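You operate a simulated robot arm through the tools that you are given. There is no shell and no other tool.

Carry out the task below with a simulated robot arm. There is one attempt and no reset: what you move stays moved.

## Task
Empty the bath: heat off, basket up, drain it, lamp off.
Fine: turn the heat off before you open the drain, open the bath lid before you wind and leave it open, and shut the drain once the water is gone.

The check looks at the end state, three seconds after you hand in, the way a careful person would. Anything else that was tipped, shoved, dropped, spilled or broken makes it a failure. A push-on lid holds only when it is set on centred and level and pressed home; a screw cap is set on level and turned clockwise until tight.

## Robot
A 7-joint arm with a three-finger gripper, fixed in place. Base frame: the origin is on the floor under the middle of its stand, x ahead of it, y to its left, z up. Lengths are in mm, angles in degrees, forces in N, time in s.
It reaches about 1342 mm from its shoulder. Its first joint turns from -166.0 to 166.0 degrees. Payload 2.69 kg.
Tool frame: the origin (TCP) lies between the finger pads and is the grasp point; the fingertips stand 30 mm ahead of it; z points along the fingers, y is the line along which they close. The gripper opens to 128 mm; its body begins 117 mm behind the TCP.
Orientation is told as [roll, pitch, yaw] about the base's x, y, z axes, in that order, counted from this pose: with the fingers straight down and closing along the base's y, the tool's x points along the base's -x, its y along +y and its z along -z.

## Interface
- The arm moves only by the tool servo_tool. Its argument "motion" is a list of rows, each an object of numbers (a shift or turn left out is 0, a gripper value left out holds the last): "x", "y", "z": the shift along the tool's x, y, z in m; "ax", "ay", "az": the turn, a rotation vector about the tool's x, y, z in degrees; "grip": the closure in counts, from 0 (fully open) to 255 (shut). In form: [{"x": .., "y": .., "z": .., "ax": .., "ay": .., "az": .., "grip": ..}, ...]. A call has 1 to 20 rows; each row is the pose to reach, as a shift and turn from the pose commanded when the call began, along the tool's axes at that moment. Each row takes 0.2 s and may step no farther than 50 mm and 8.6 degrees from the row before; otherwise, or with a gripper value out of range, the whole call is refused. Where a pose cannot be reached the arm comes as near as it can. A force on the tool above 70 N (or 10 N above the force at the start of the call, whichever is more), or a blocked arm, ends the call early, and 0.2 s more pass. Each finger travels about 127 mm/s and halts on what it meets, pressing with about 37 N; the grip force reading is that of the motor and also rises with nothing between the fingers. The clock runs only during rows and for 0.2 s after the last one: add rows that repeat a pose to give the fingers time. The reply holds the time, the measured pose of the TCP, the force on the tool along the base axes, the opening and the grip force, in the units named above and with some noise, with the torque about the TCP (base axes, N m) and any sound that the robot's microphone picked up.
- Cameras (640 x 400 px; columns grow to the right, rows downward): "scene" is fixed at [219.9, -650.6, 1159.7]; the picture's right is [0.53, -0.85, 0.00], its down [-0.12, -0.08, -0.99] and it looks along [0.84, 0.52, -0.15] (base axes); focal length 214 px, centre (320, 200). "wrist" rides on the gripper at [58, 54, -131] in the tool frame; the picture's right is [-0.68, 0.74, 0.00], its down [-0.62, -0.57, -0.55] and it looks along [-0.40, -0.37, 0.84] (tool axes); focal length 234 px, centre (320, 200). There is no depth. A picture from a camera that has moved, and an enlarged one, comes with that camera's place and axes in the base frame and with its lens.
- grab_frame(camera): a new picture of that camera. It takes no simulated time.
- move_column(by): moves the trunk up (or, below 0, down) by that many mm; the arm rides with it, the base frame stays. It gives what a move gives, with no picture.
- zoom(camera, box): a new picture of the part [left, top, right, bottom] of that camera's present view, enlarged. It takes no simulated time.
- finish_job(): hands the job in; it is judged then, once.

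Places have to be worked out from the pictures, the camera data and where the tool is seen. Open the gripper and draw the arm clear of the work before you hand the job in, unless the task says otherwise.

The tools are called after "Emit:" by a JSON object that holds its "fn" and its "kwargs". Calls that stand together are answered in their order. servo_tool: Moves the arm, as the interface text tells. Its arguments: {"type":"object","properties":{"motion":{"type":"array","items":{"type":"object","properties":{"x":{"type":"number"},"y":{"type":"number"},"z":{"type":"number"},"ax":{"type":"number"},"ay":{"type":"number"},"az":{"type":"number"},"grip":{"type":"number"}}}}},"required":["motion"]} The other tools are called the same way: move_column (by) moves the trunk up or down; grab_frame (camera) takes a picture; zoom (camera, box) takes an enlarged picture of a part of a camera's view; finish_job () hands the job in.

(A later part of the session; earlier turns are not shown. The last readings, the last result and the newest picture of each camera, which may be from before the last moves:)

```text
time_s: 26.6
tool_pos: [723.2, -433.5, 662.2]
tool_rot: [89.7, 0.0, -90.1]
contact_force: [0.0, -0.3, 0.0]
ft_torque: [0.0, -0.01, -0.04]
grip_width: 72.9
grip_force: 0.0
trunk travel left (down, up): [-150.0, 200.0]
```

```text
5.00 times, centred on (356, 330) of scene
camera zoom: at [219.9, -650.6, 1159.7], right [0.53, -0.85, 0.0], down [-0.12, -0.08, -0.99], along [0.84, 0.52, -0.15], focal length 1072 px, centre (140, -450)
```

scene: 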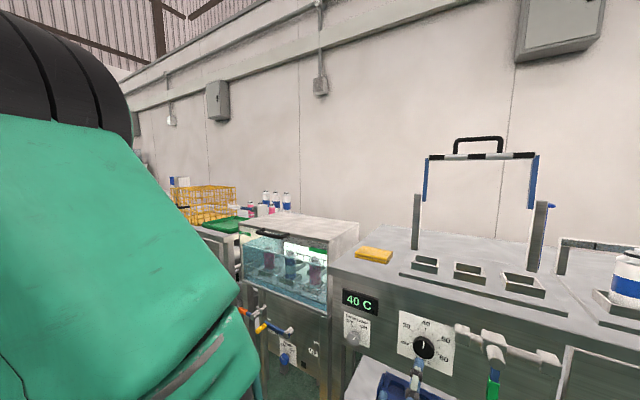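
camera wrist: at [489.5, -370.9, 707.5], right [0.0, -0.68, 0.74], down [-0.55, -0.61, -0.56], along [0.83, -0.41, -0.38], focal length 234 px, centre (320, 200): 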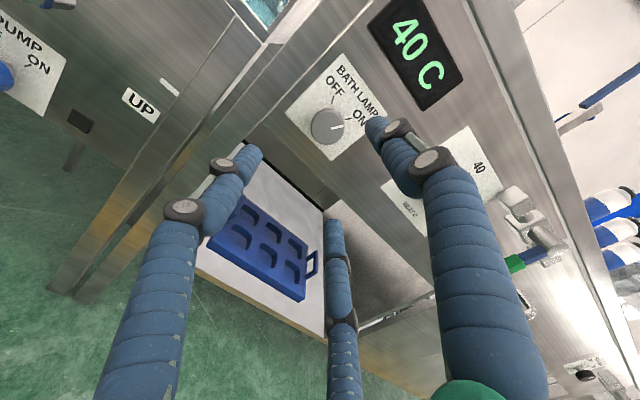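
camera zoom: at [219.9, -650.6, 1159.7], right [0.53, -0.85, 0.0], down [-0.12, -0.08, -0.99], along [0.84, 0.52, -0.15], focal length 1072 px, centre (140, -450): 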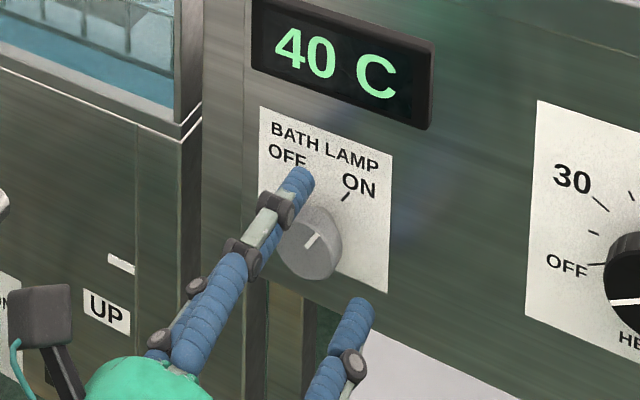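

I'm about 2 mm off-centre, so I'll correct that, advance 23 mm and close on the knob.

Emit:
{"fn": "servo_tool", "kwargs": {"motion": [{"x": -0.0012, "y": -0.0016, "z": 0.012}, {"x": -0.0012, "y": -0.0016, "z": 0.023}, {"x": -0.0012, "y": -0.0016, "z": 0.023, "grip": 150}, {"x": -0.0012, "y": -0.0016, "z": 0.023, "grip": 180}, {"x": -0.0012, "y": -0.0016, "z": 0.023, "grip": 190}, {"x": -0.0012, "y": -0.0016, "z": 0.023, "grip": 190}]}}

Emit:
{"fn": "zoom", "kwargs": {"camera": "wrist", "box": [220, 80, 420, 220]}}

```text
time_s: 28.0
tool_pos: [747.6, -435.4, 660.0]
tool_rot: [89.7, 0.0, -90.1]
contact_force: [2.9, 5.8, 3.6]
ft_torque: [0.01, -0.06, 0.17]
grip_width: 36.5
grip_force: 44.7
trunk travel left (down, up): [-150.0, 200.0]
```

```text
2.86 times, centred on (320, 150) of wrist
camera zoom: at [617.5, -375.4, 714.2], right [0.0, -0.68, 0.74], down [-0.55, -0.62, -0.56], along [0.83, -0.41, -0.37], focal length 669 px, centre (320, 343)
```

zoom: 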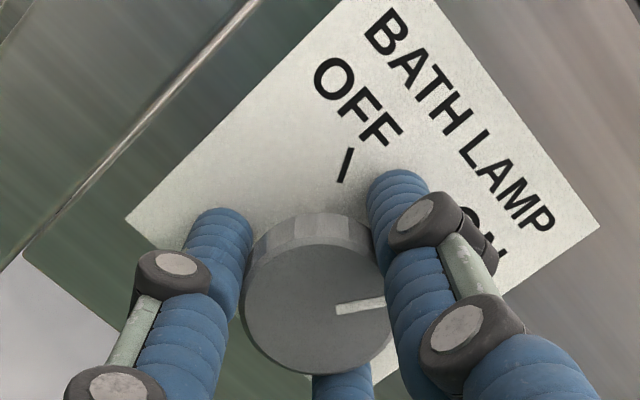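

Clean grip at 36.5 mm. I'll turn it 70° counter-clockwise to OFF.

Emit:
{"fn": "servo_tool", "kwargs": {"motion": [{"az": -8}, {"az": -16}, {"az": -24}, {"az": -32}, {"az": -40}, {"az": -48}, {"az": -56}, {"az": -63}, {"az": -69}, {"az": -69}]}}

Emit:
{"fn": "zoom", "kwargs": {"camera": "wrist", "box": [220, 80, 420, 220]}}

Emit:
{"fn": "zoom", "kwargs": {"camera": "scene", "box": [230, 210, 390, 370]}}

```text
time_s: 30.2
tool_pos: [746.6, -433.5, 659.3]
tool_rot: [89.1, -69.2, -89.3]
contact_force: [6.0, 6.9, 8.8]
ft_torque: [0.53, -0.07, 0.03]
grip_width: 36.3
grip_force: 45.3
trunk travel left (down, up): [-150.0, 200.0]
heard: click
```

```text
2.86 times, centred on (320, 150) of wrist
camera zoom: at [616.3, -363.2, 625.0], right [0.01, 0.45, 0.89], down [-0.55, -0.75, 0.38], along [0.84, -0.49, 0.24], focal length 669 px, centre (320, 343)
```

zoom: 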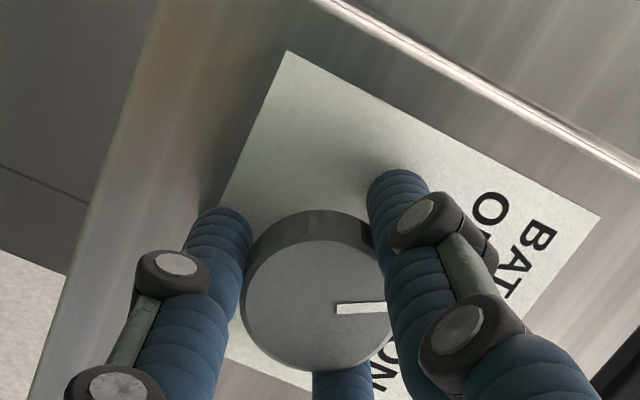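

```text
2.50 times, centred on (310, 290) of scene
camera zoom: at [219.9, -650.6, 1159.7], right [0.53, -0.85, 0.0], down [-0.12, -0.08, -0.99], along [0.84, 0.52, -0.15], focal length 536 px, centre (345, -25)
```

zoom: 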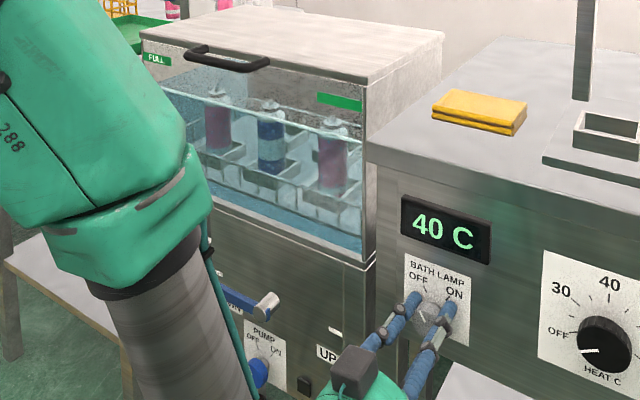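

A click was heard and the bath's backlight is out, so the lamp is off. I'll release, back away and re-level the wrist.

Emit:
{"fn": "servo_tool", "kwargs": {"motion": [{"grip": 140}, {"grip": 100}, {"grip": 100}, {"z": -0.03}, {"z": -0.07}, {"z": -0.1, "az": 6}, {"z": -0.13, "az": 14}, {"z": -0.13, "az": 22}, {"z": -0.13, "az": 30}, {"z": -0.13, "az": 38}, {"z": -0.13, "az": 46}, {"z": -0.13, "az": 54}, {"z": -0.13, "az": 62}, {"z": -0.13, "az": 69}]}}

Emit:
{"fn": "grab_frame", "kwargs": {"camera": "wrist"}}

Emit:
{"fn": "zoom", "kwargs": {"camera": "scene", "box": [300, 290, 460, 390]}}

```text
time_s: 33.2
tool_pos: [616.5, -434.6, 660.7]
tool_rot: [89.7, 0.0, -90.3]
contact_force: [0.2, 0.5, -0.2]
ft_torque: [-0.01, 0.02, -0.01]
grip_width: 77.7
grip_force: 0.0
trunk travel left (down, up): [-150.0, 200.0]
```

```text
taken
camera wrist: at [486.9, -375.4, 714.3], right [0.0, -0.68, 0.74], down [-0.55, -0.61, -0.56], along [0.83, -0.41, -0.38], focal length 234 px, centre (320, 200)
```

wrist: 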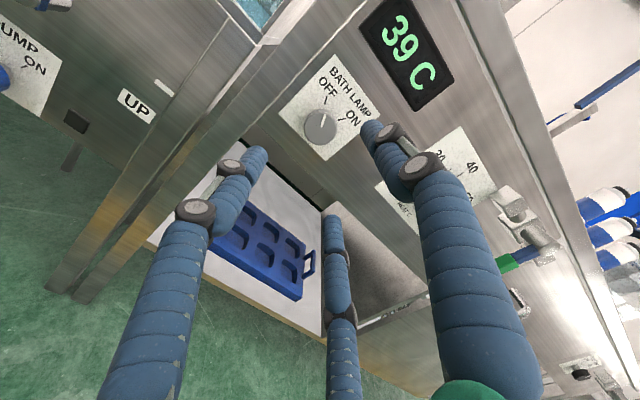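

```text
4.00 times, centred on (380, 340) of scene
camera zoom: at [219.9, -650.6, 1159.7], right [0.53, -0.85, 0.0], down [-0.12, -0.08, -0.99], along [0.84, 0.52, -0.15], focal length 858 px, centre (80, -360)
```

zoom: 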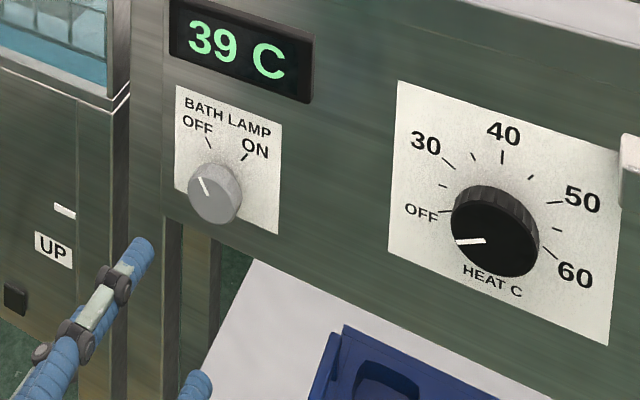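

The display has dropped to 39 °C, confirming the heat is off, and the lamp pointer is on OFF. Now I'll move up in front of the lid handle for a closer look.

Emit:
{"fn": "servo_tool", "kwargs": {"motion": [{"x": 0.032, "y": 0.03, "z": -0.005}, {"x": 0.065, "y": 0.06, "z": -0.01}, {"x": 0.097, "y": 0.09, "z": -0.016}, {"x": 0.13, "y": 0.12, "z": -0.02}, {"x": 0.162, "y": 0.15, "z": -0.025}, {"x": 0.195, "y": 0.18, "z": -0.03}, {"x": 0.227, "y": 0.21, "z": -0.03}, {"x": 0.26, "y": 0.24, "z": -0.03}, {"x": 0.292, "y": 0.27, "z": -0.03}, {"x": 0.325, "y": 0.3, "z": -0.03}]}}

Emit:
{"fn": "grab_frame", "kwargs": {"camera": "wrist"}}

Emit:
{"fn": "zoom", "kwargs": {"camera": "wrist", "box": [220, 40, 440, 200]}}

Emit:
{"fn": "zoom", "kwargs": {"camera": "scene", "box": [220, 180, 380, 280]}}

```text
time_s: 35.4
tool_pos: [590.5, -109.1, 959.6]
tool_rot: [89.7, 0.0, -90.2]
contact_force: [0.5, -0.2, 0.9]
ft_torque: [0.04, -0.01, 0.03]
grip_width: 77.6
grip_force: 0.0
trunk travel left (down, up): [-150.0, 200.0]
```

```text
taken
camera wrist: at [460.6, -50.6, 1014.1], right [0.0, -0.68, 0.74], down [-0.55, -0.61, -0.56], along [0.83, -0.41, -0.38], focal length 234 px, centre (320, 200)
```

wrist: 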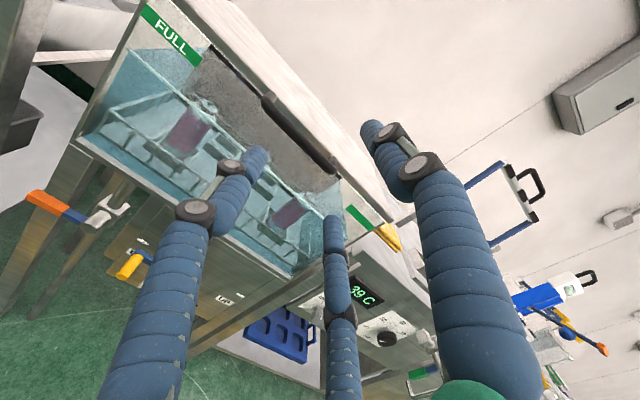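

```text
2.50 times, centred on (330, 120) of wrist
camera zoom: at [460.6, -50.6, 1014.1], right [0.0, -0.68, 0.74], down [-0.55, -0.61, -0.56], along [0.83, -0.41, -0.38], focal length 585 px, centre (295, 400)
```

zoom: 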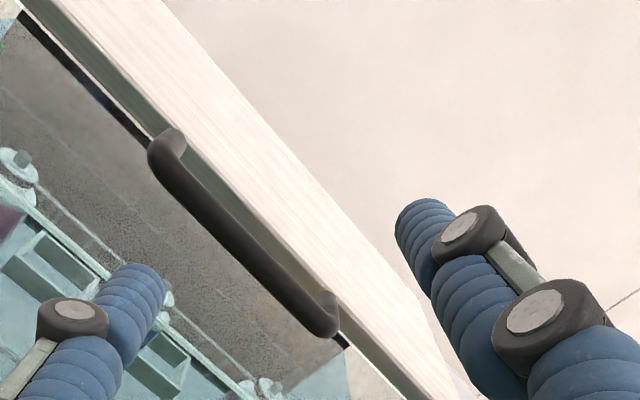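

```text
4.00 times, centred on (300, 230) of scene
camera zoom: at [219.9, -650.6, 1159.7], right [0.53, -0.85, 0.0], down [-0.12, -0.08, -0.99], along [0.84, 0.52, -0.15], focal length 858 px, centre (400, 80)
```

zoom: 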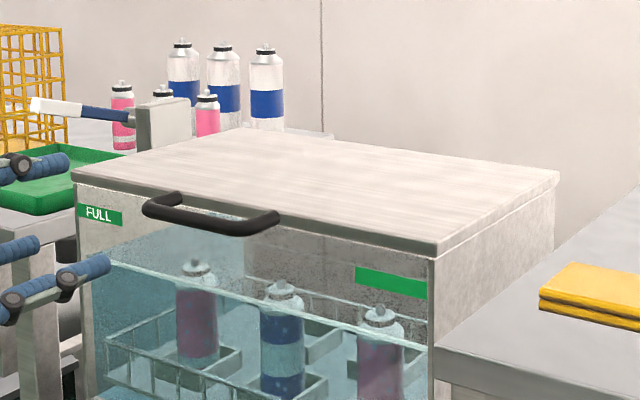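

The handle bar runs along y from about −46 to −173 at x≈760, z≈926. The lid front is near x≈795 and the hinge near x≈1080. I'll approach with the thumb above the bar and two fingers below, stopping short to check.

Emit:
{"fn": "servo_tool", "kwargs": {"motion": [{"y": -0.015, "z": 0.03}, {"y": -0.03, "z": 0.06}, {"y": -0.0375, "z": 0.09}, {"y": -0.0375, "z": 0.115}]}}

Emit:
{"fn": "grab_frame", "kwargs": {"camera": "wrist"}}

Emit:
{"fn": "zoom", "kwargs": {"camera": "scene", "box": [210, 190, 338, 270]}}

```text
time_s: 36.4
tool_pos: [716.4, -116.7, 959.4]
tool_rot: [92.9, -0.6, -89.9]
contact_force: [-2.8, -26.8, 110.7]
ft_torque: [-4.27, -3.81, -4.3]
grip_width: 69.8
grip_force: 0.2
out of reach, approached as far as the arm can: row 4
trunk travel left (down, up): [-150.0, 200.0]
```

```text
taken
camera wrist: at [583.4, -56.5, 1006.0], right [-0.04, -0.67, 0.74], down [-0.52, -0.62, -0.58], along [0.85, -0.41, -0.33], focal length 234 px, centre (320, 200)
```

wrist: 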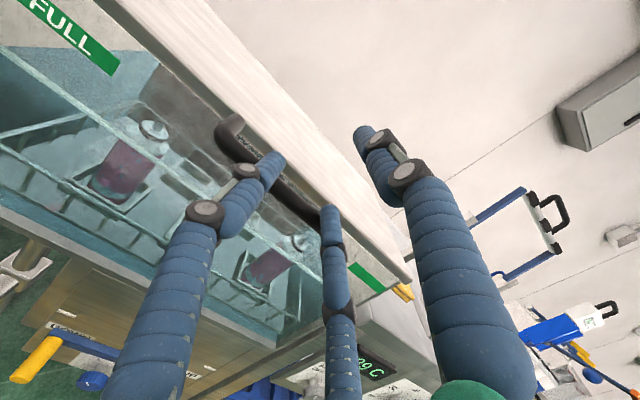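

```text
5.00 times, centred on (274, 230) of scene
camera zoom: at [219.9, -650.6, 1159.7], right [0.53, -0.85, 0.0], down [-0.12, -0.08, -0.99], along [0.84, 0.52, -0.15], focal length 1072 px, centre (550, 50)
```

zoom: 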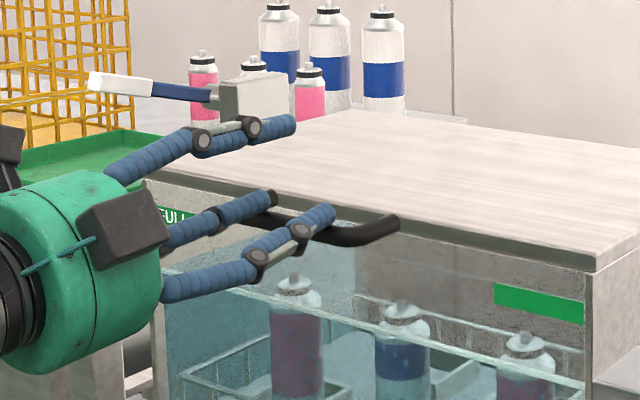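

The two lower fingers came down on top of the handle (110 N up-force). The bar sits nearer and lower than I judged, so I'll lift off and back away at once.

Emit:
{"fn": "servo_tool", "kwargs": {"motion": [{"y": 0.04}, {"y": 0.06, "z": -0.03}, {"y": 0.06, "z": -0.07}]}}

Emit:
{"fn": "grab_frame", "kwargs": {"camera": "wrist"}}

Emit:
{"fn": "zoom", "kwargs": {"camera": "scene", "box": [210, 190, 338, 270]}}

```text
time_s: 37.2
tool_pos: [634.6, -113.4, 992.0]
tool_rot: [89.5, -0.1, -90.1]
contact_force: [0.3, 0.2, -0.2]
ft_torque: [0.0, -0.04, -0.04]
grip_width: 77.8
grip_force: 0.0
trunk travel left (down, up): [-150.0, 200.0]
```

```text
taken
camera wrist: at [505.2, -53.7, 1046.1], right [0.0, -0.68, 0.74], down [-0.55, -0.62, -0.56], along [0.83, -0.41, -0.38], focal length 234 px, centre (320, 200)
```

wrist: 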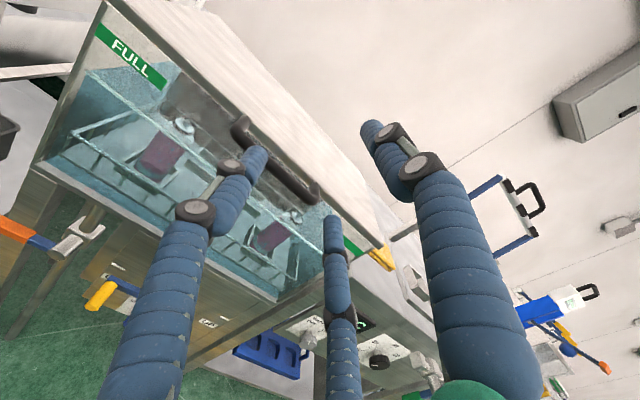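

```text
5.00 times, centred on (274, 230) of scene
camera zoom: at [219.9, -650.6, 1159.7], right [0.53, -0.85, 0.0], down [-0.12, -0.08, -0.99], along [0.84, 0.52, -0.15], focal length 1072 px, centre (550, 50)
```

zoom: 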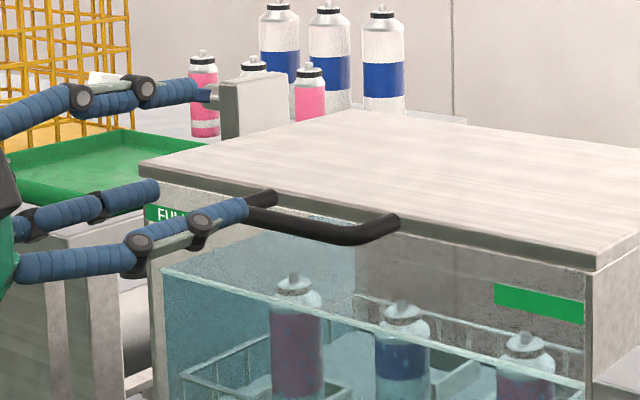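

Lid and handle look unchanged. I'll lower to bar height well back from the handle (x≈640) first, to check that this height is reachable before advancing.

Emit:
{"fn": "servo_tool", "kwargs": {"motion": [{"y": -0.025}, {"y": -0.05}, {"y": -0.072}, {"y": -0.072}]}}

Emit:
{"fn": "grab_frame", "kwargs": {"camera": "wrist"}}

Emit:
{"fn": "zoom", "kwargs": {"camera": "scene", "box": [190, 190, 318, 270]}}

```text
time_s: 38.2
tool_pos: [635.7, -113.7, 920.4]
tool_rot: [89.7, -0.1, -90.2]
contact_force: [-0.2, -0.4, 0.1]
ft_torque: [0.03, -0.03, 0.02]
grip_width: 77.7
grip_force: 0.1
trunk travel left (down, up): [-150.0, 200.0]
```

```text
taken
camera wrist: at [505.6, -54.6, 974.2], right [0.0, -0.68, 0.74], down [-0.55, -0.61, -0.56], along [0.83, -0.41, -0.38], focal length 234 px, centre (320, 200)
```

wrist: 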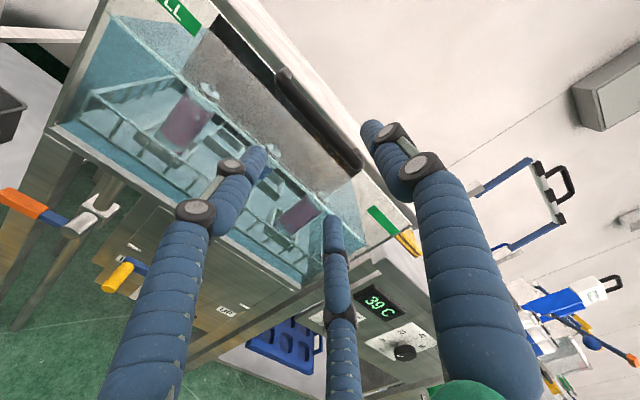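

```text
5.00 times, centred on (254, 230) of scene
camera zoom: at [219.9, -650.6, 1159.7], right [0.53, -0.85, 0.0], down [-0.12, -0.08, -0.99], along [0.84, 0.52, -0.15], focal length 1072 px, centre (650, 50)
```

zoom: 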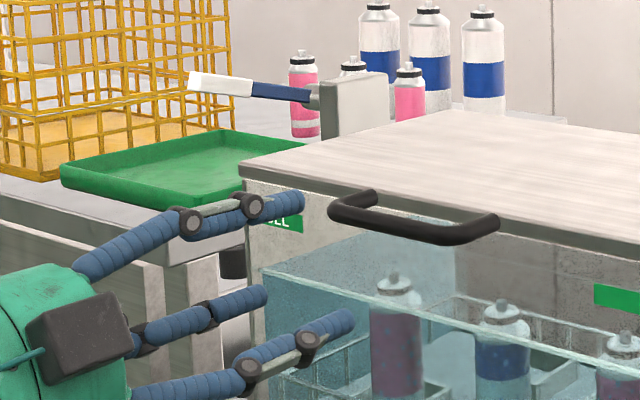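

The bar lies about 8 mm above the tool axis, between the thumb and the lower fingers, which is what I want. I'll advance in small steps.

Emit:
{"fn": "servo_tool", "kwargs": {"motion": [{"z": 0.015}, {"z": 0.03}, {"z": 0.045}, {"z": 0.045}]}}

```text
time_s: 39.2
tool_pos: [680.8, -113.6, 919.1]
tool_rot: [89.7, -0.1, -90.2]
contact_force: [-0.4, 0.0, 0.2]
ft_torque: [-0.03, -0.03, 0.02]
grip_width: 77.6
grip_force: 0.0
trunk travel left (down, up): [-150.0, 200.0]
```

Emit:
{"fn": "servo_tool", "kwargs": {"motion": [{"y": 0.001, "z": 0.01}, {"y": 0.001, "z": 0.02}, {"y": 0.001, "z": 0.02}]}}

Emit:
{"fn": "grab_frame", "kwargs": {"camera": "wrist"}}

Emit:
{"fn": "zoom", "kwargs": {"camera": "scene", "box": [200, 190, 328, 270]}}

```text
time_s: 40.0
tool_pos: [699.1, -113.7, 918.9]
tool_rot: [89.7, -0.1, -90.2]
contact_force: [-0.8, 0.3, 0.1]
ft_torque: [-0.01, 0.0, 0.03]
grip_width: 77.8
grip_force: 0.1
trunk travel left (down, up): [-150.0, 200.0]
```

```text
taken
camera wrist: at [569.4, -54.8, 975.0], right [0.0, -0.68, 0.74], down [-0.55, -0.61, -0.56], along [0.83, -0.41, -0.38], focal length 234 px, centre (320, 200)
```

wrist: 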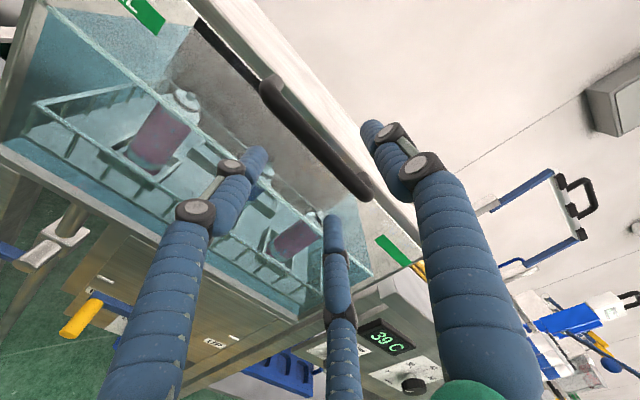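

```text
5.00 times, centred on (264, 230) of scene
camera zoom: at [219.9, -650.6, 1159.7], right [0.53, -0.85, 0.0], down [-0.12, -0.08, -0.99], along [0.84, 0.52, -0.15], focal length 1072 px, centre (600, 50)
```

zoom: 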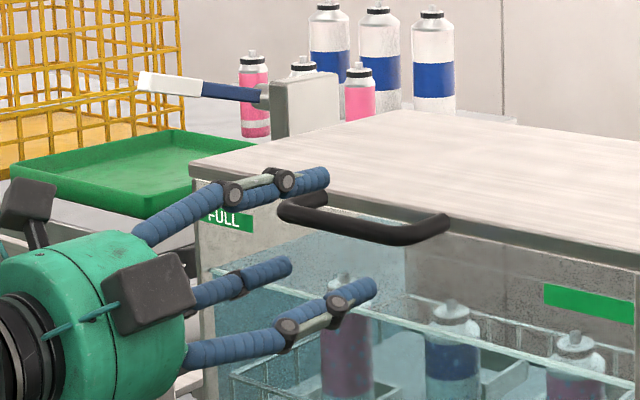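

No contact and the bar is still between the fingers. I'll raise 4 mm and advance another 30 mm.

Emit:
{"fn": "servo_tool", "kwargs": {"motion": [{"y": 0.004, "z": 0.01}, {"y": 0.005, "z": 0.02}, {"y": 0.005, "z": 0.03}, {"y": 0.005, "z": 0.03}]}}

Emit:
{"fn": "grab_frame", "kwargs": {"camera": "wrist"}}

Emit:
{"fn": "zoom", "kwargs": {"camera": "scene", "box": [200, 190, 328, 270]}}

```text
time_s: 41.0
tool_pos: [728.5, -114.9, 925.5]
tool_rot: [89.7, -0.2, -89.7]
contact_force: [0.4, 0.0, -0.3]
ft_torque: [-0.01, -0.02, -0.01]
grip_width: 77.8
grip_force: 0.1
out of reach, approached as far as the arm can: row 2, 3
trunk travel left (down, up): [-150.0, 200.0]
```

```text
taken
camera wrist: at [598.4, -56.3, 979.8], right [0.01, -0.68, 0.74], down [-0.55, -0.62, -0.56], along [0.84, -0.4, -0.38], focal length 234 px, centre (320, 200)
```

wrist: 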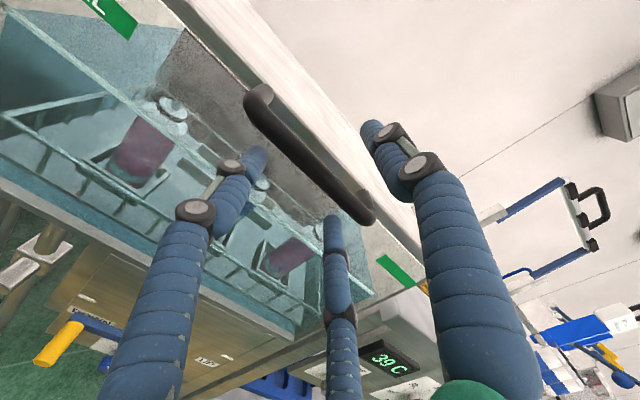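

```text
5.00 times, centred on (264, 230) of scene
camera zoom: at [219.9, -650.6, 1159.7], right [0.53, -0.85, 0.0], down [-0.12, -0.08, -0.99], along [0.84, 0.52, -0.15], focal length 1072 px, centre (600, 50)
```

zoom: 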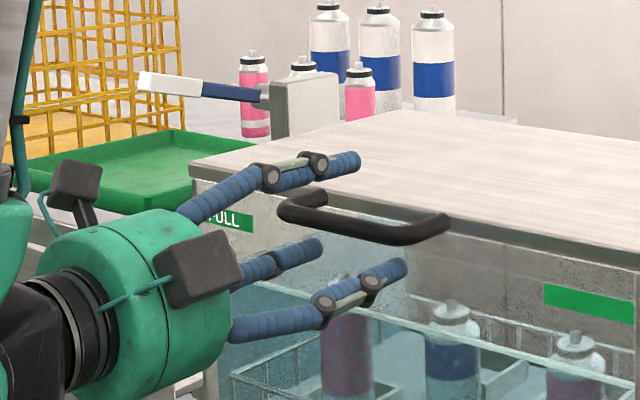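

The bar is now just at the fingertips, about 4 mm above the axis. I'll advance 22 mm so it sits inside the fingers.

Emit:
{"fn": "servo_tool", "kwargs": {"motion": [{"z": 0.008}, {"z": 0.015}, {"z": 0.022}, {"z": 0.022}]}}

Emit:
{"fn": "grab_frame", "kwargs": {"camera": "wrist"}}

Emit:
{"fn": "zoom", "kwargs": {"camera": "scene", "box": [200, 190, 328, 270]}}

```text
time_s: 42.0
tool_pos: [748.8, -118.2, 926.1]
tool_rot: [89.7, -0.1, -89.5]
contact_force: [-0.3, -0.5, 0.3]
ft_torque: [-0.03, 0.0, -0.04]
grip_width: 77.6
grip_force: 0.0
out of reach, approached as far as the arm can: row 2, 3, 4
trunk travel left (down, up): [-150.0, 200.0]
```

```text
taken
camera wrist: at [618.2, -60.5, 980.3], right [0.01, -0.68, 0.74], down [-0.55, -0.62, -0.56], along [0.84, -0.4, -0.38], focal length 234 px, centre (320, 200)
```

wrist: 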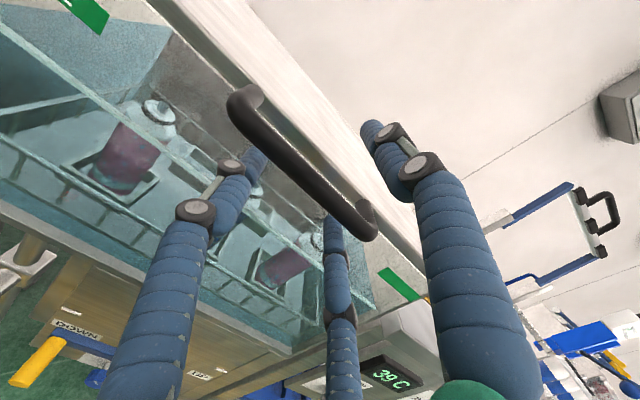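

```text
5.00 times, centred on (264, 230) of scene
camera zoom: at [219.9, -650.6, 1159.7], right [0.53, -0.85, 0.0], down [-0.12, -0.08, -0.99], along [0.84, 0.52, -0.15], focal length 1072 px, centre (600, 50)
```

zoom: 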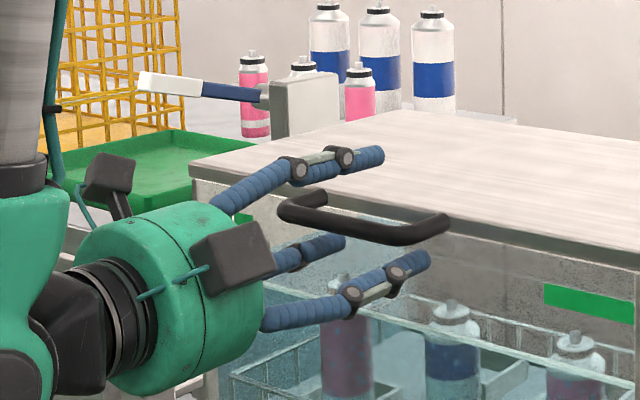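

The bar now passes over the two lower fingers and under the thumb. I'll close to a loose cage (about 38 mm).

Emit:
{"fn": "servo_tool", "kwargs": {"motion": [{"grip": 140}, {"grip": 180}, {"grip": 180}]}}

Emit:
{"fn": "grab_frame", "kwargs": {"camera": "wrist"}}

Emit:
{"fn": "zoom", "kwargs": {"camera": "scene", "box": [200, 190, 328, 270]}}

```text
time_s: 42.8
tool_pos: [750.3, -118.4, 926.1]
tool_rot: [89.7, -0.1, -89.5]
contact_force: [1.0, 0.0, 0.0]
ft_torque: [-0.01, -0.01, -0.01]
grip_width: 37.5
grip_force: 0.2
trunk travel left (down, up): [-150.0, 200.0]
```

```text
taken
camera wrist: at [618.2, -60.5, 980.4], right [0.01, -0.68, 0.74], down [-0.55, -0.62, -0.56], along [0.84, -0.4, -0.37], focal length 234 px, centre (320, 200)
```

wrist: 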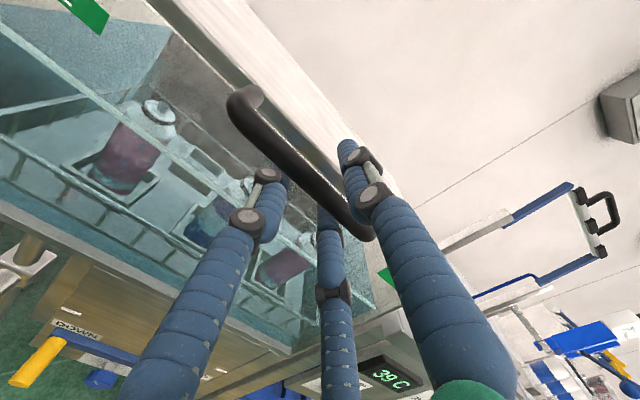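

```text
5.00 times, centred on (264, 230) of scene
camera zoom: at [219.9, -650.6, 1159.7], right [0.53, -0.85, 0.0], down [-0.12, -0.08, -0.99], along [0.84, 0.52, -0.15], focal length 1072 px, centre (600, 50)
```

zoom: 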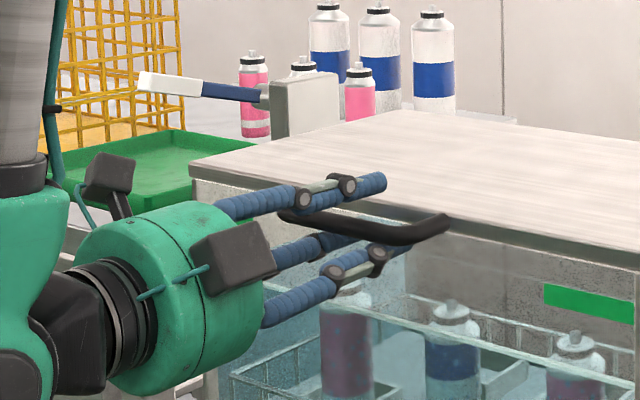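

The bar is caged. I'll lift the first 50 mm along the hinge arc and check that the lid follows.

Emit:
{"fn": "servo_tool", "kwargs": {"motion": [{"y": 0.01}, {"y": 0.025, "z": 0.001}, {"y": 0.04, "z": 0.003}, {"y": 0.055, "z": 0.005, "ax": 3}, {"y": 0.055, "z": 0.005, "ax": 3}]}}

Emit:
{"fn": "grab_frame", "kwargs": {"camera": "wrist"}}

Emit:
{"fn": "zoom", "kwargs": {"camera": "scene", "box": [200, 170, 360, 270]}}

```text
time_s: 44.0
tool_pos: [752.8, -122.3, 980.6]
tool_rot: [86.6, 0.0, -89.5]
contact_force: [0.0, 0.7, -4.9]
ft_torque: [0.13, -0.05, -0.05]
grip_width: 39.5
grip_force: 1.3
out of reach, approached as far as the arm can: row 4, 5
trunk travel left (down, up): [-150.0, 200.0]
```

```text
taken
camera wrist: at [625.4, -63.8, 1041.5], right [0.05, -0.68, 0.74], down [-0.58, -0.62, -0.53], along [0.82, -0.4, -0.42], focal length 234 px, centre (320, 200)
```

wrist: 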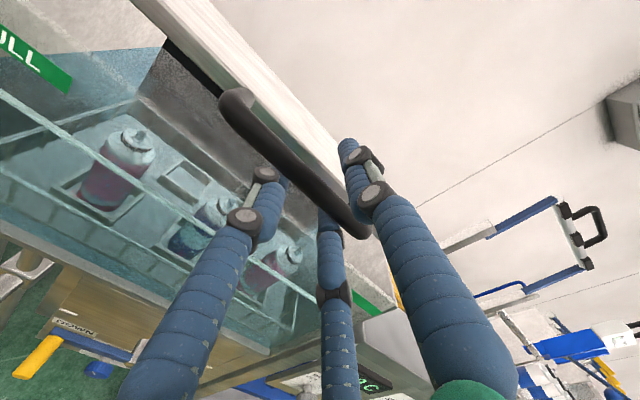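

```text
4.00 times, centred on (280, 220) of scene
camera zoom: at [219.9, -650.6, 1159.7], right [0.53, -0.85, 0.0], down [-0.12, -0.08, -0.99], along [0.84, 0.52, -0.15], focal length 858 px, centre (480, 120)
```

zoom: 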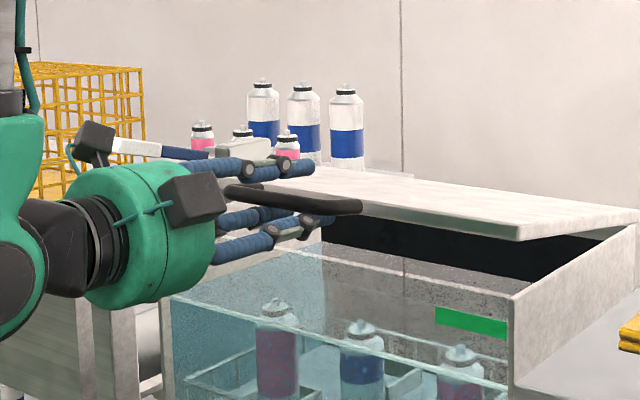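

The lid is following with only about 5 N. I'll continue along the arc, tilting the fingers down as it opens.

Emit:
{"fn": "servo_tool", "kwargs": {"motion": [{"y": 0.022, "z": 0.003, "ax": 3}, {"y": 0.043, "z": 0.009, "ax": 6}, {"y": 0.065, "z": 0.016, "ax": 9}, {"y": 0.086, "z": 0.024, "ax": 12}, {"y": 0.106, "z": 0.032, "ax": 15}, {"y": 0.106, "z": 0.032, "ax": 15}]}}

Emit:
{"fn": "grab_frame", "kwargs": {"camera": "wrist"}}

Emit:
{"fn": "zoom", "kwargs": {"camera": "scene", "box": [200, 150, 392, 270]}}

```text
time_s: 44.3
tool_pos: [758.8, -124.8, 962.8]
tool_rot: [84.4, 0.4, -89.5]
contact_force: [-28.7, 0.6, -5.5]
ft_torque: [0.45, 0.2, 0.03]
grip_width: 41.0
grip_force: 2.0
out of reach, approached as far as the arm can: row 1
trunk travel left (down, up): [-150.0, 200.0]
stopped in row 1: the force on the tool passed its limit at 194 N (the readings are from after the stop); the commanded pose is now the measured one
```

```text
taken
camera wrist: at [633.9, -68.0, 1030.0], right [0.08, -0.68, 0.73], down [-0.6, -0.62, -0.51], along [0.8, -0.39, -0.46], focal length 234 px, centre (320, 200)
```

wrist: 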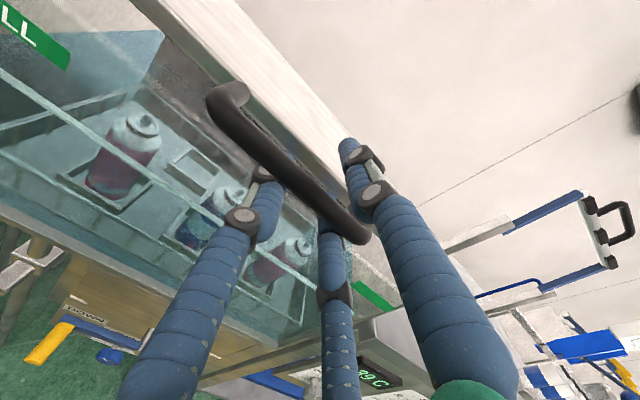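

```text
3.33 times, centred on (296, 210) of scene
camera zoom: at [219.9, -650.6, 1159.7], right [0.53, -0.85, 0.0], down [-0.12, -0.08, -0.99], along [0.84, 0.52, -0.15], focal length 715 px, centre (400, 167)
```

zoom: 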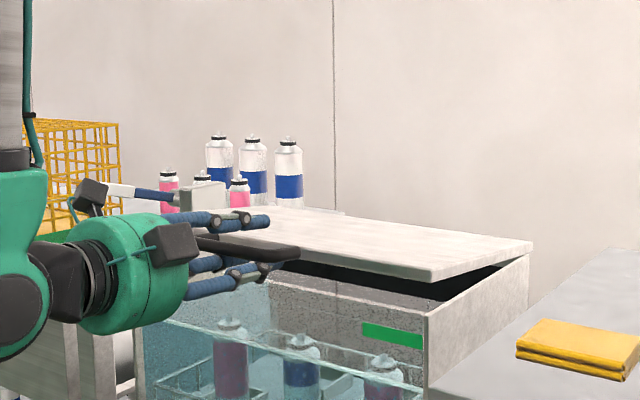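

The IK jerked near a joint limit and bumped the force limit, though the lid is still held partly open. Let me look at the arm's whole posture before going on.

Emit:
{"fn": "grab_frame", "kwargs": {"camera": "scene"}}

```text
taken
```

scene: 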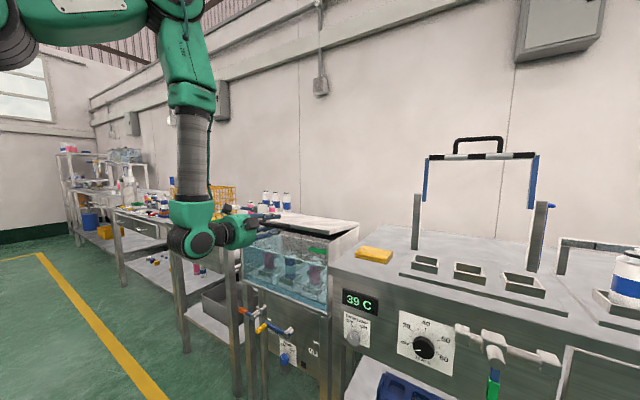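

The forearm hangs vertical with the wrist bent forward, so a roll joint is probably near its limit because the tool points too close to the arm's own plane. I'll test this by yawing the tool about 8° left in place, which the loose cage allows.

Emit:
{"fn": "servo_tool", "kwargs": {"motion": [{"ay": 3}, {"ay": 6}, {"ay": 9}, {"ay": 9}]}}

Emit:
{"fn": "grab_frame", "kwargs": {"camera": "wrist"}}

```text
time_s: 45.3
tool_pos: [763.6, -125.9, 967.8]
tool_rot: [84.9, 0.9, -80.4]
contact_force: [-1.2, 1.3, -6.0]
ft_torque: [0.11, 0.19, 0.1]
grip_width: 38.9
grip_force: 0.3
trunk travel left (down, up): [-150.0, 200.0]
```

```text
taken
camera wrist: at [630.2, -89.6, 1033.9], right [0.18, -0.67, 0.72], down [-0.49, -0.7, -0.53], along [0.85, -0.26, -0.45], focal length 234 px, centre (320, 200)
```

wrist: 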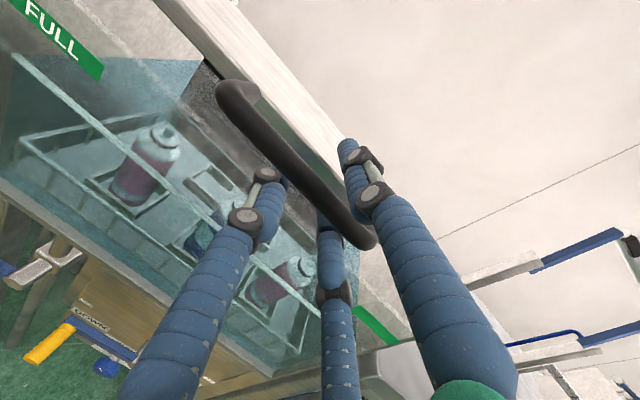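

No limit warning this time, so the yaw relieved it. Continue lifting along the arc to about 25°.

Emit:
{"fn": "servo_tool", "kwargs": {"motion": [{"x": -0.0005, "y": 0.012, "z": 0.001}, {"x": -0.001, "y": 0.025, "z": 0.002}, {"x": -0.0017, "y": 0.036, "z": 0.0035}, {"x": -0.0024, "y": 0.047, "z": 0.0055}, {"x": -0.003, "y": 0.058, "z": 0.008}, {"x": -0.0039, "y": 0.0688, "z": 0.0104}, {"x": -0.005, "y": 0.082, "z": 0.0145}, {"x": -0.0061, "y": 0.0954, "z": 0.0187}, {"x": -0.0061, "y": 0.0954, "z": 0.0187}]}}

Emit:
{"fn": "grab_frame", "kwargs": {"camera": "wrist"}}

Emit:
{"fn": "zoom", "kwargs": {"camera": "scene", "box": [200, 150, 392, 270]}}

```text
time_s: 47.3
tool_pos: [791.2, -125.8, 1058.4]
tool_rot: [84.7, 1.0, -80.2]
contact_force: [-2.7, 40.1, -22.8]
ft_torque: [2.49, 4.97, 1.1]
grip_width: 45.6
grip_force: 44.7
trunk travel left (down, up): [-150.0, 200.0]
```

```text
taken
camera wrist: at [658.7, -89.0, 1125.4], right [0.18, -0.67, 0.72], down [-0.49, -0.7, -0.52], along [0.85, -0.25, -0.45], focal length 234 px, centre (320, 200)
```

wrist: 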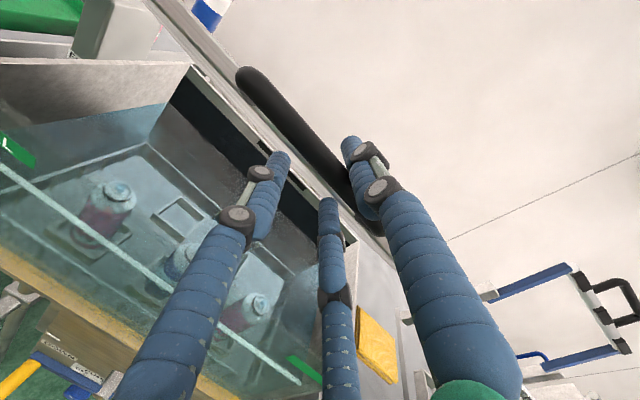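

```text
3.33 times, centred on (296, 210) of scene
camera zoom: at [219.9, -650.6, 1159.7], right [0.53, -0.85, 0.0], down [-0.12, -0.08, -0.99], along [0.84, 0.52, -0.15], focal length 715 px, centre (400, 167)
```

zoom: 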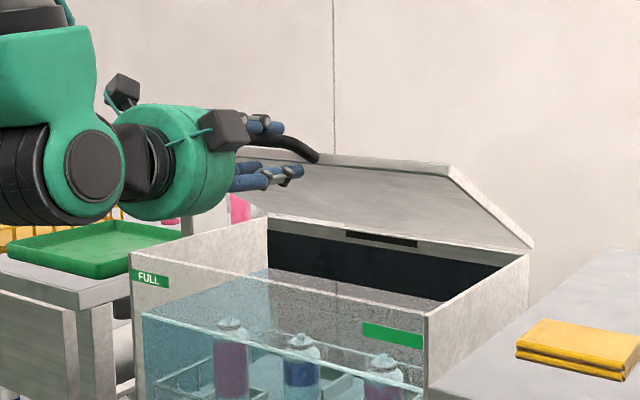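

The lid is about 25° open, but the lower fingertips now catch the lid's front edge (grip pushed open, 40 N). I'll draw back 8 mm and tilt the fingers down to follow the lid plane.

Emit:
{"fn": "servo_tool", "kwargs": {"motion": [{"z": -0.005}, {"y": 0.001, "z": -0.008, "ax": 4}, {"y": 0.0025, "z": -0.009, "ax": 8}, {"y": 0.004, "z": -0.009, "ax": 12}, {"y": 0.0055, "z": -0.009, "ax": 16}, {"y": 0.0055, "z": -0.009, "ax": 16}]}}

Emit:
{"fn": "grab_frame", "kwargs": {"camera": "wrist"}}

Emit:
{"fn": "zoom", "kwargs": {"camera": "scene", "box": [200, 150, 392, 270]}}

```text
time_s: 48.7
tool_pos: [781.5, -129.7, 1067.2]
tool_rot: [68.9, 1.0, -80.5]
contact_force: [-0.9, -1.3, -3.4]
ft_torque: [0.07, -0.01, -0.05]
grip_width: 39.1
grip_force: 1.1
trunk travel left (down, up): [-150.0, 200.0]
```

```text
taken
camera wrist: at [671.9, -90.9, 1165.3], right [0.38, -0.64, 0.68], down [-0.61, -0.72, -0.34], along [0.7, -0.28, -0.65], focal length 234 px, centre (320, 200)
```

wrist: 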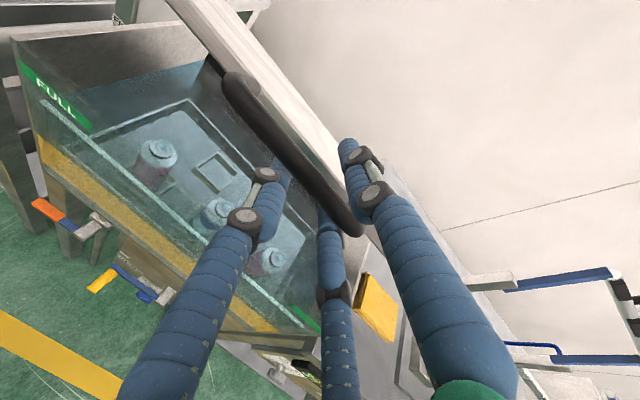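

```text
3.33 times, centred on (296, 210) of scene
camera zoom: at [219.9, -650.6, 1159.7], right [0.53, -0.85, 0.0], down [-0.12, -0.08, -0.99], along [0.84, 0.52, -0.15], focal length 715 px, centre (400, 167)
```

zoom: 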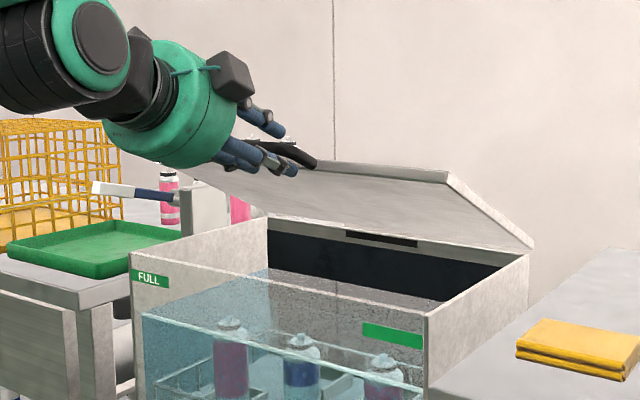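

Forces are low again with the lid at about 28°. From the scene view the hinge is near (1073, z 918) and the bar radius is about 315 mm. I continue along the arc to about 45°, tilting 10° more.

Emit:
{"fn": "servo_tool", "kwargs": {"motion": [{"x": -0.0013, "y": 0.013, "z": 0.0022, "ax": 1.2}, {"x": -0.0027, "y": 0.0258, "z": 0.0048, "ax": 2.5}, {"x": -0.004, "y": 0.0367, "z": 0.0075, "ax": 3.7}, {"x": -0.0052, "y": 0.0474, "z": 0.0104, "ax": 5}, {"x": -0.0065, "y": 0.058, "z": 0.0138, "ax": 6.2}, {"x": -0.0078, "y": 0.0686, "z": 0.0175, "ax": 7.5}, {"x": -0.0092, "y": 0.079, "z": 0.0215, "ax": 8.7}, {"x": -0.0107, "y": 0.089, "z": 0.0258, "ax": 10}, {"x": -0.0107, "y": 0.089, "z": 0.0258, "ax": 10}]}}

Emit:
{"fn": "grab_frame", "kwargs": {"camera": "wrist"}}

Emit:
{"fn": "zoom", "kwargs": {"camera": "scene", "box": [200, 130, 392, 250]}}

```text
time_s: 50.7
tool_pos: [840.1, -131.9, 1142.5]
tool_rot: [59.0, 1.0, -80.5]
contact_force: [-5.3, -0.4, 1.5]
ft_torque: [-0.08, 0.03, -0.17]
grip_width: 37.7
grip_force: 0.1
trunk travel left (down, up): [-150.0, 200.0]
```

```text
taken
camera wrist: at [748.0, -90.3, 1256.2], right [0.49, -0.61, 0.62], down [-0.65, -0.73, -0.21], along [0.58, -0.3, -0.76], focal length 234 px, centre (320, 200)
```

wrist: 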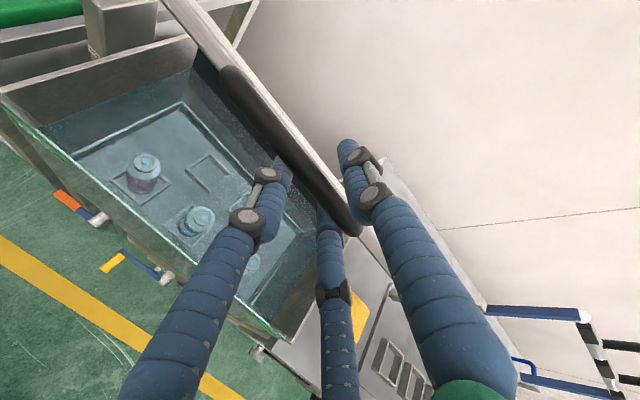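

```text
3.33 times, centred on (296, 190) of scene
camera zoom: at [219.9, -650.6, 1159.7], right [0.53, -0.85, 0.0], down [-0.12, -0.08, -0.99], along [0.84, 0.52, -0.15], focal length 715 px, centre (400, 233)
```

zoom: 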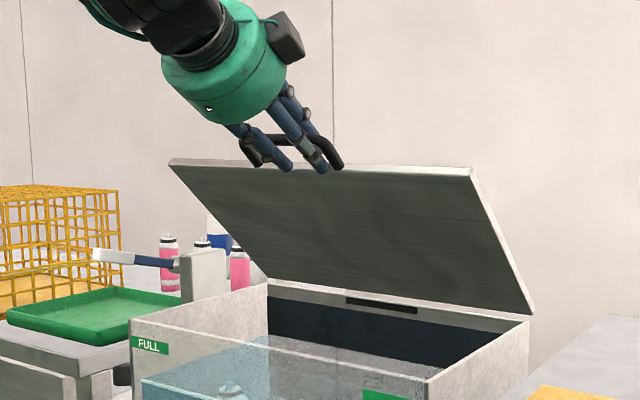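

Lid at about 47° with very low force. I'll continue along the arc to about 70°.

Emit:
{"fn": "servo_tool", "kwargs": {"motion": [{"x": -0.0027, "y": 0.0178, "z": 0.0062, "ax": 0.5}, {"x": -0.005, "y": 0.0331, "z": 0.0126, "ax": 1}, {"x": -0.0075, "y": 0.048, "z": 0.0197, "ax": 1.5}, {"x": -0.01, "y": 0.0622, "z": 0.0273, "ax": 2}, {"x": -0.0121, "y": 0.074, "z": 0.0343, "ax": 2.5}, {"x": -0.0142, "y": 0.0852, "z": 0.0417, "ax": 3}, {"x": -0.0166, "y": 0.0972, "z": 0.0505, "ax": 3.5}, {"x": -0.019, "y": 0.1087, "z": 0.0598, "ax": 4}, {"x": -0.019, "y": 0.1087, "z": 0.0598, "ax": 4}]}}

Emit:
{"fn": "grab_frame", "kwargs": {"camera": "wrist"}}

Emit:
{"fn": "grab_frame", "kwargs": {"camera": "scene"}}

```text
time_s: 52.7
tool_pos: [947.4, -134.7, 1205.3]
tool_rot: [54.9, 0.9, -80.5]
contact_force: [-10.8, 0.6, 16.5]
ft_torque: [0.55, 0.22, 0.45]
grip_width: 39.3
grip_force: 0.1
trunk travel left (down, up): [-150.0, 200.0]
```

```text
taken
camera wrist: at [862.7, -91.4, 1324.4], right [0.53, -0.61, 0.59], down [-0.66, -0.73, -0.16], along [0.53, -0.31, -0.79], focal length 234 px, centre (320, 200)
```

wrist: 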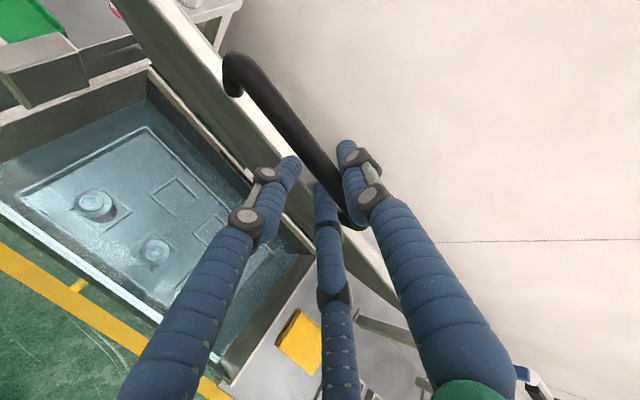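

```text
taken
```

scene: 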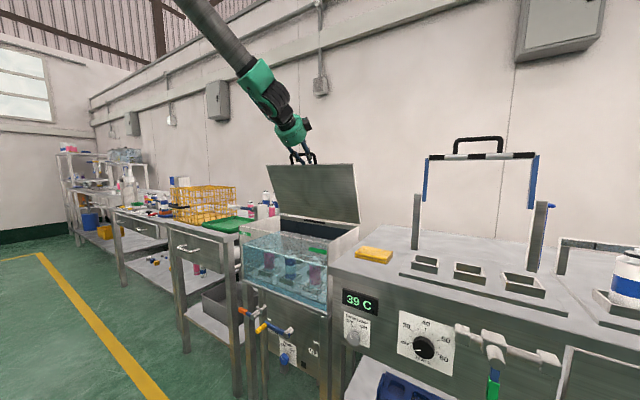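

Emit:
{"fn": "zoom", "kwargs": {"camera": "scene", "box": [240, 130, 400, 250]}}

```text
3.33 times, centred on (320, 190) of scene
camera zoom: at [219.9, -650.6, 1159.7], right [0.53, -0.85, 0.0], down [-0.12, -0.08, -0.99], along [0.84, 0.52, -0.15], focal length 715 px, centre (320, 233)
```

zoom: 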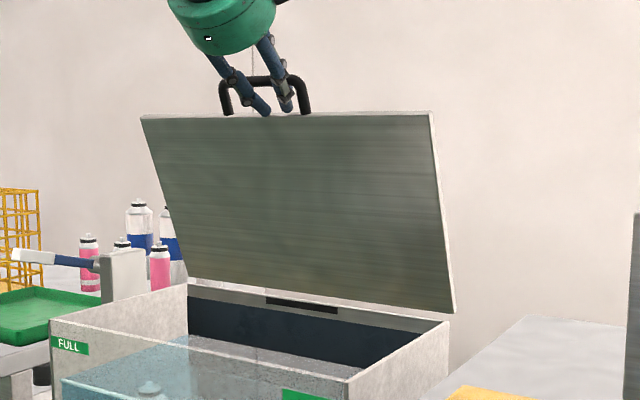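

Lid is at about 71°, with fingertips lightly touching its top edge. I'll draw back 6 mm and carry it on to about 90°, reducing the tilt slightly.

Emit:
{"fn": "servo_tool", "kwargs": {"motion": [{"z": -0.005}, {"x": -0.0032, "y": 0.0155, "z": 0.006, "ax": -1}, {"x": -0.0064, "y": 0.0302, "z": 0.018, "ax": -2}, {"x": -0.0096, "y": 0.044, "z": 0.0315, "ax": -3}, {"x": -0.0128, "y": 0.0567, "z": 0.0454, "ax": -4}, {"x": -0.0155, "y": 0.067, "z": 0.058, "ax": -5}, {"x": -0.0183, "y": 0.0765, "z": 0.071, "ax": -6}, {"x": -0.0183, "y": 0.0765, "z": 0.071, "ax": -6}]}}

Emit:
{"fn": "grab_frame", "kwargs": {"camera": "wrist"}}

Emit:
{"fn": "zoom", "kwargs": {"camera": "scene", "box": [224, 130, 416, 250]}}

```text
time_s: 54.5
tool_pos: [1053.1, -135.7, 1225.5]
tool_rot: [61.0, 1.0, -80.5]
contact_force: [0.3, 3.1, 4.3]
ft_torque: [0.15, -0.06, 0.01]
grip_width: 37.6
grip_force: 0.1
trunk travel left (down, up): [-150.0, 200.0]
```

```text
taken
camera wrist: at [956.2, -94.3, 1336.3], right [0.47, -0.62, 0.63], down [-0.64, -0.73, -0.24], along [0.61, -0.3, -0.74], focal length 234 px, centre (320, 200)
```

wrist: 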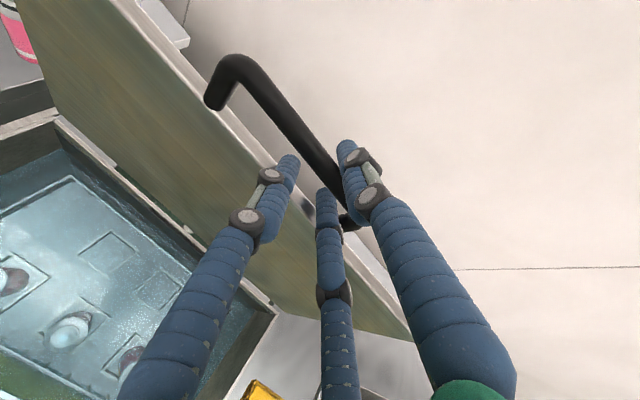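

```text
3.33 times, centred on (320, 190) of scene
camera zoom: at [219.9, -650.6, 1159.7], right [0.53, -0.85, 0.0], down [-0.12, -0.08, -0.99], along [0.84, 0.52, -0.15], focal length 715 px, centre (320, 233)
```

zoom: 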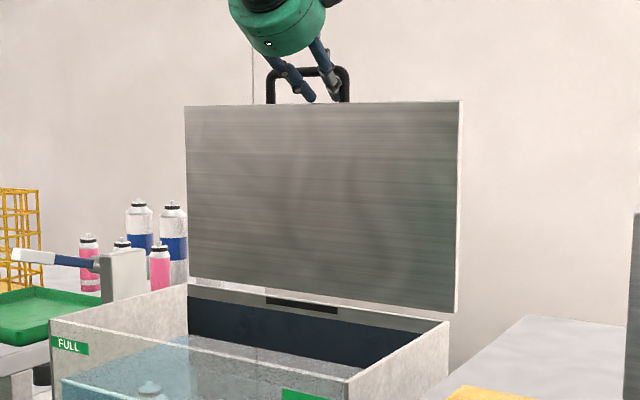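

The lid is at about 90°. I'll ease it past vertical in small steps and watch the force for its back-stop.

Emit:
{"fn": "servo_tool", "kwargs": {"motion": [{"x": -0.0011, "y": 0.0031, "z": 0.0056}, {"x": -0.0021, "y": 0.0062, "z": 0.0112, "ax": -1}, {"x": -0.0032, "y": 0.0089, "z": 0.017, "ax": -1.5}, {"x": -0.0043, "y": 0.0115, "z": 0.0229, "ax": -2}, {"x": -0.0054, "y": 0.014, "z": 0.0289, "ax": -2.5}, {"x": -0.0064, "y": 0.0164, "z": 0.0349, "ax": -3}, {"x": -0.0075, "y": 0.0187, "z": 0.041, "ax": -3.5}, {"x": -0.0086, "y": 0.0208, "z": 0.0471, "ax": -4}, {"x": -0.0086, "y": 0.0208, "z": 0.0471, "ax": -4}]}}

Emit:
{"fn": "grab_frame", "kwargs": {"camera": "wrist"}}

Emit:
{"fn": "zoom", "kwargs": {"camera": "scene", "box": [224, 130, 416, 250]}}

```text
time_s: 56.5
tool_pos: [1104.8, -137.0, 1220.3]
tool_rot: [65.1, 1.0, -80.4]
contact_force: [-0.2, 1.6, 4.0]
ft_torque: [0.0, 0.07, -0.06]
grip_width: 38.2
grip_force: 0.1
trunk travel left (down, up): [-150.0, 200.0]
```

```text
taken
camera wrist: at [1001.6, -96.3, 1324.7], right [0.42, -0.63, 0.66], down [-0.63, -0.72, -0.29], along [0.66, -0.29, -0.7], focal length 234 px, centre (320, 200)
```

wrist: 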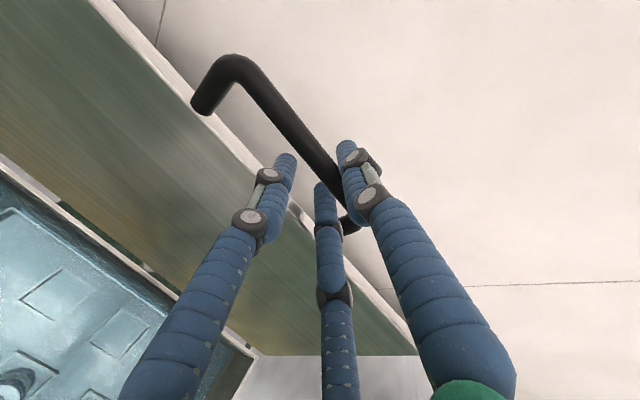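

```text
3.33 times, centred on (320, 190) of scene
camera zoom: at [219.9, -650.6, 1159.7], right [0.53, -0.85, 0.0], down [-0.12, -0.08, -0.99], along [0.84, 0.52, -0.15], focal length 715 px, centre (320, 233)
```

zoom: 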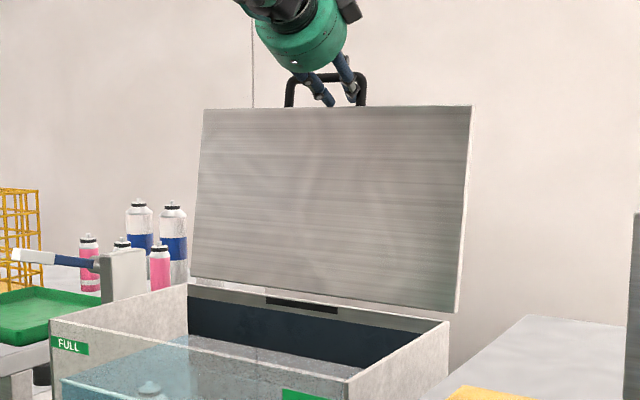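

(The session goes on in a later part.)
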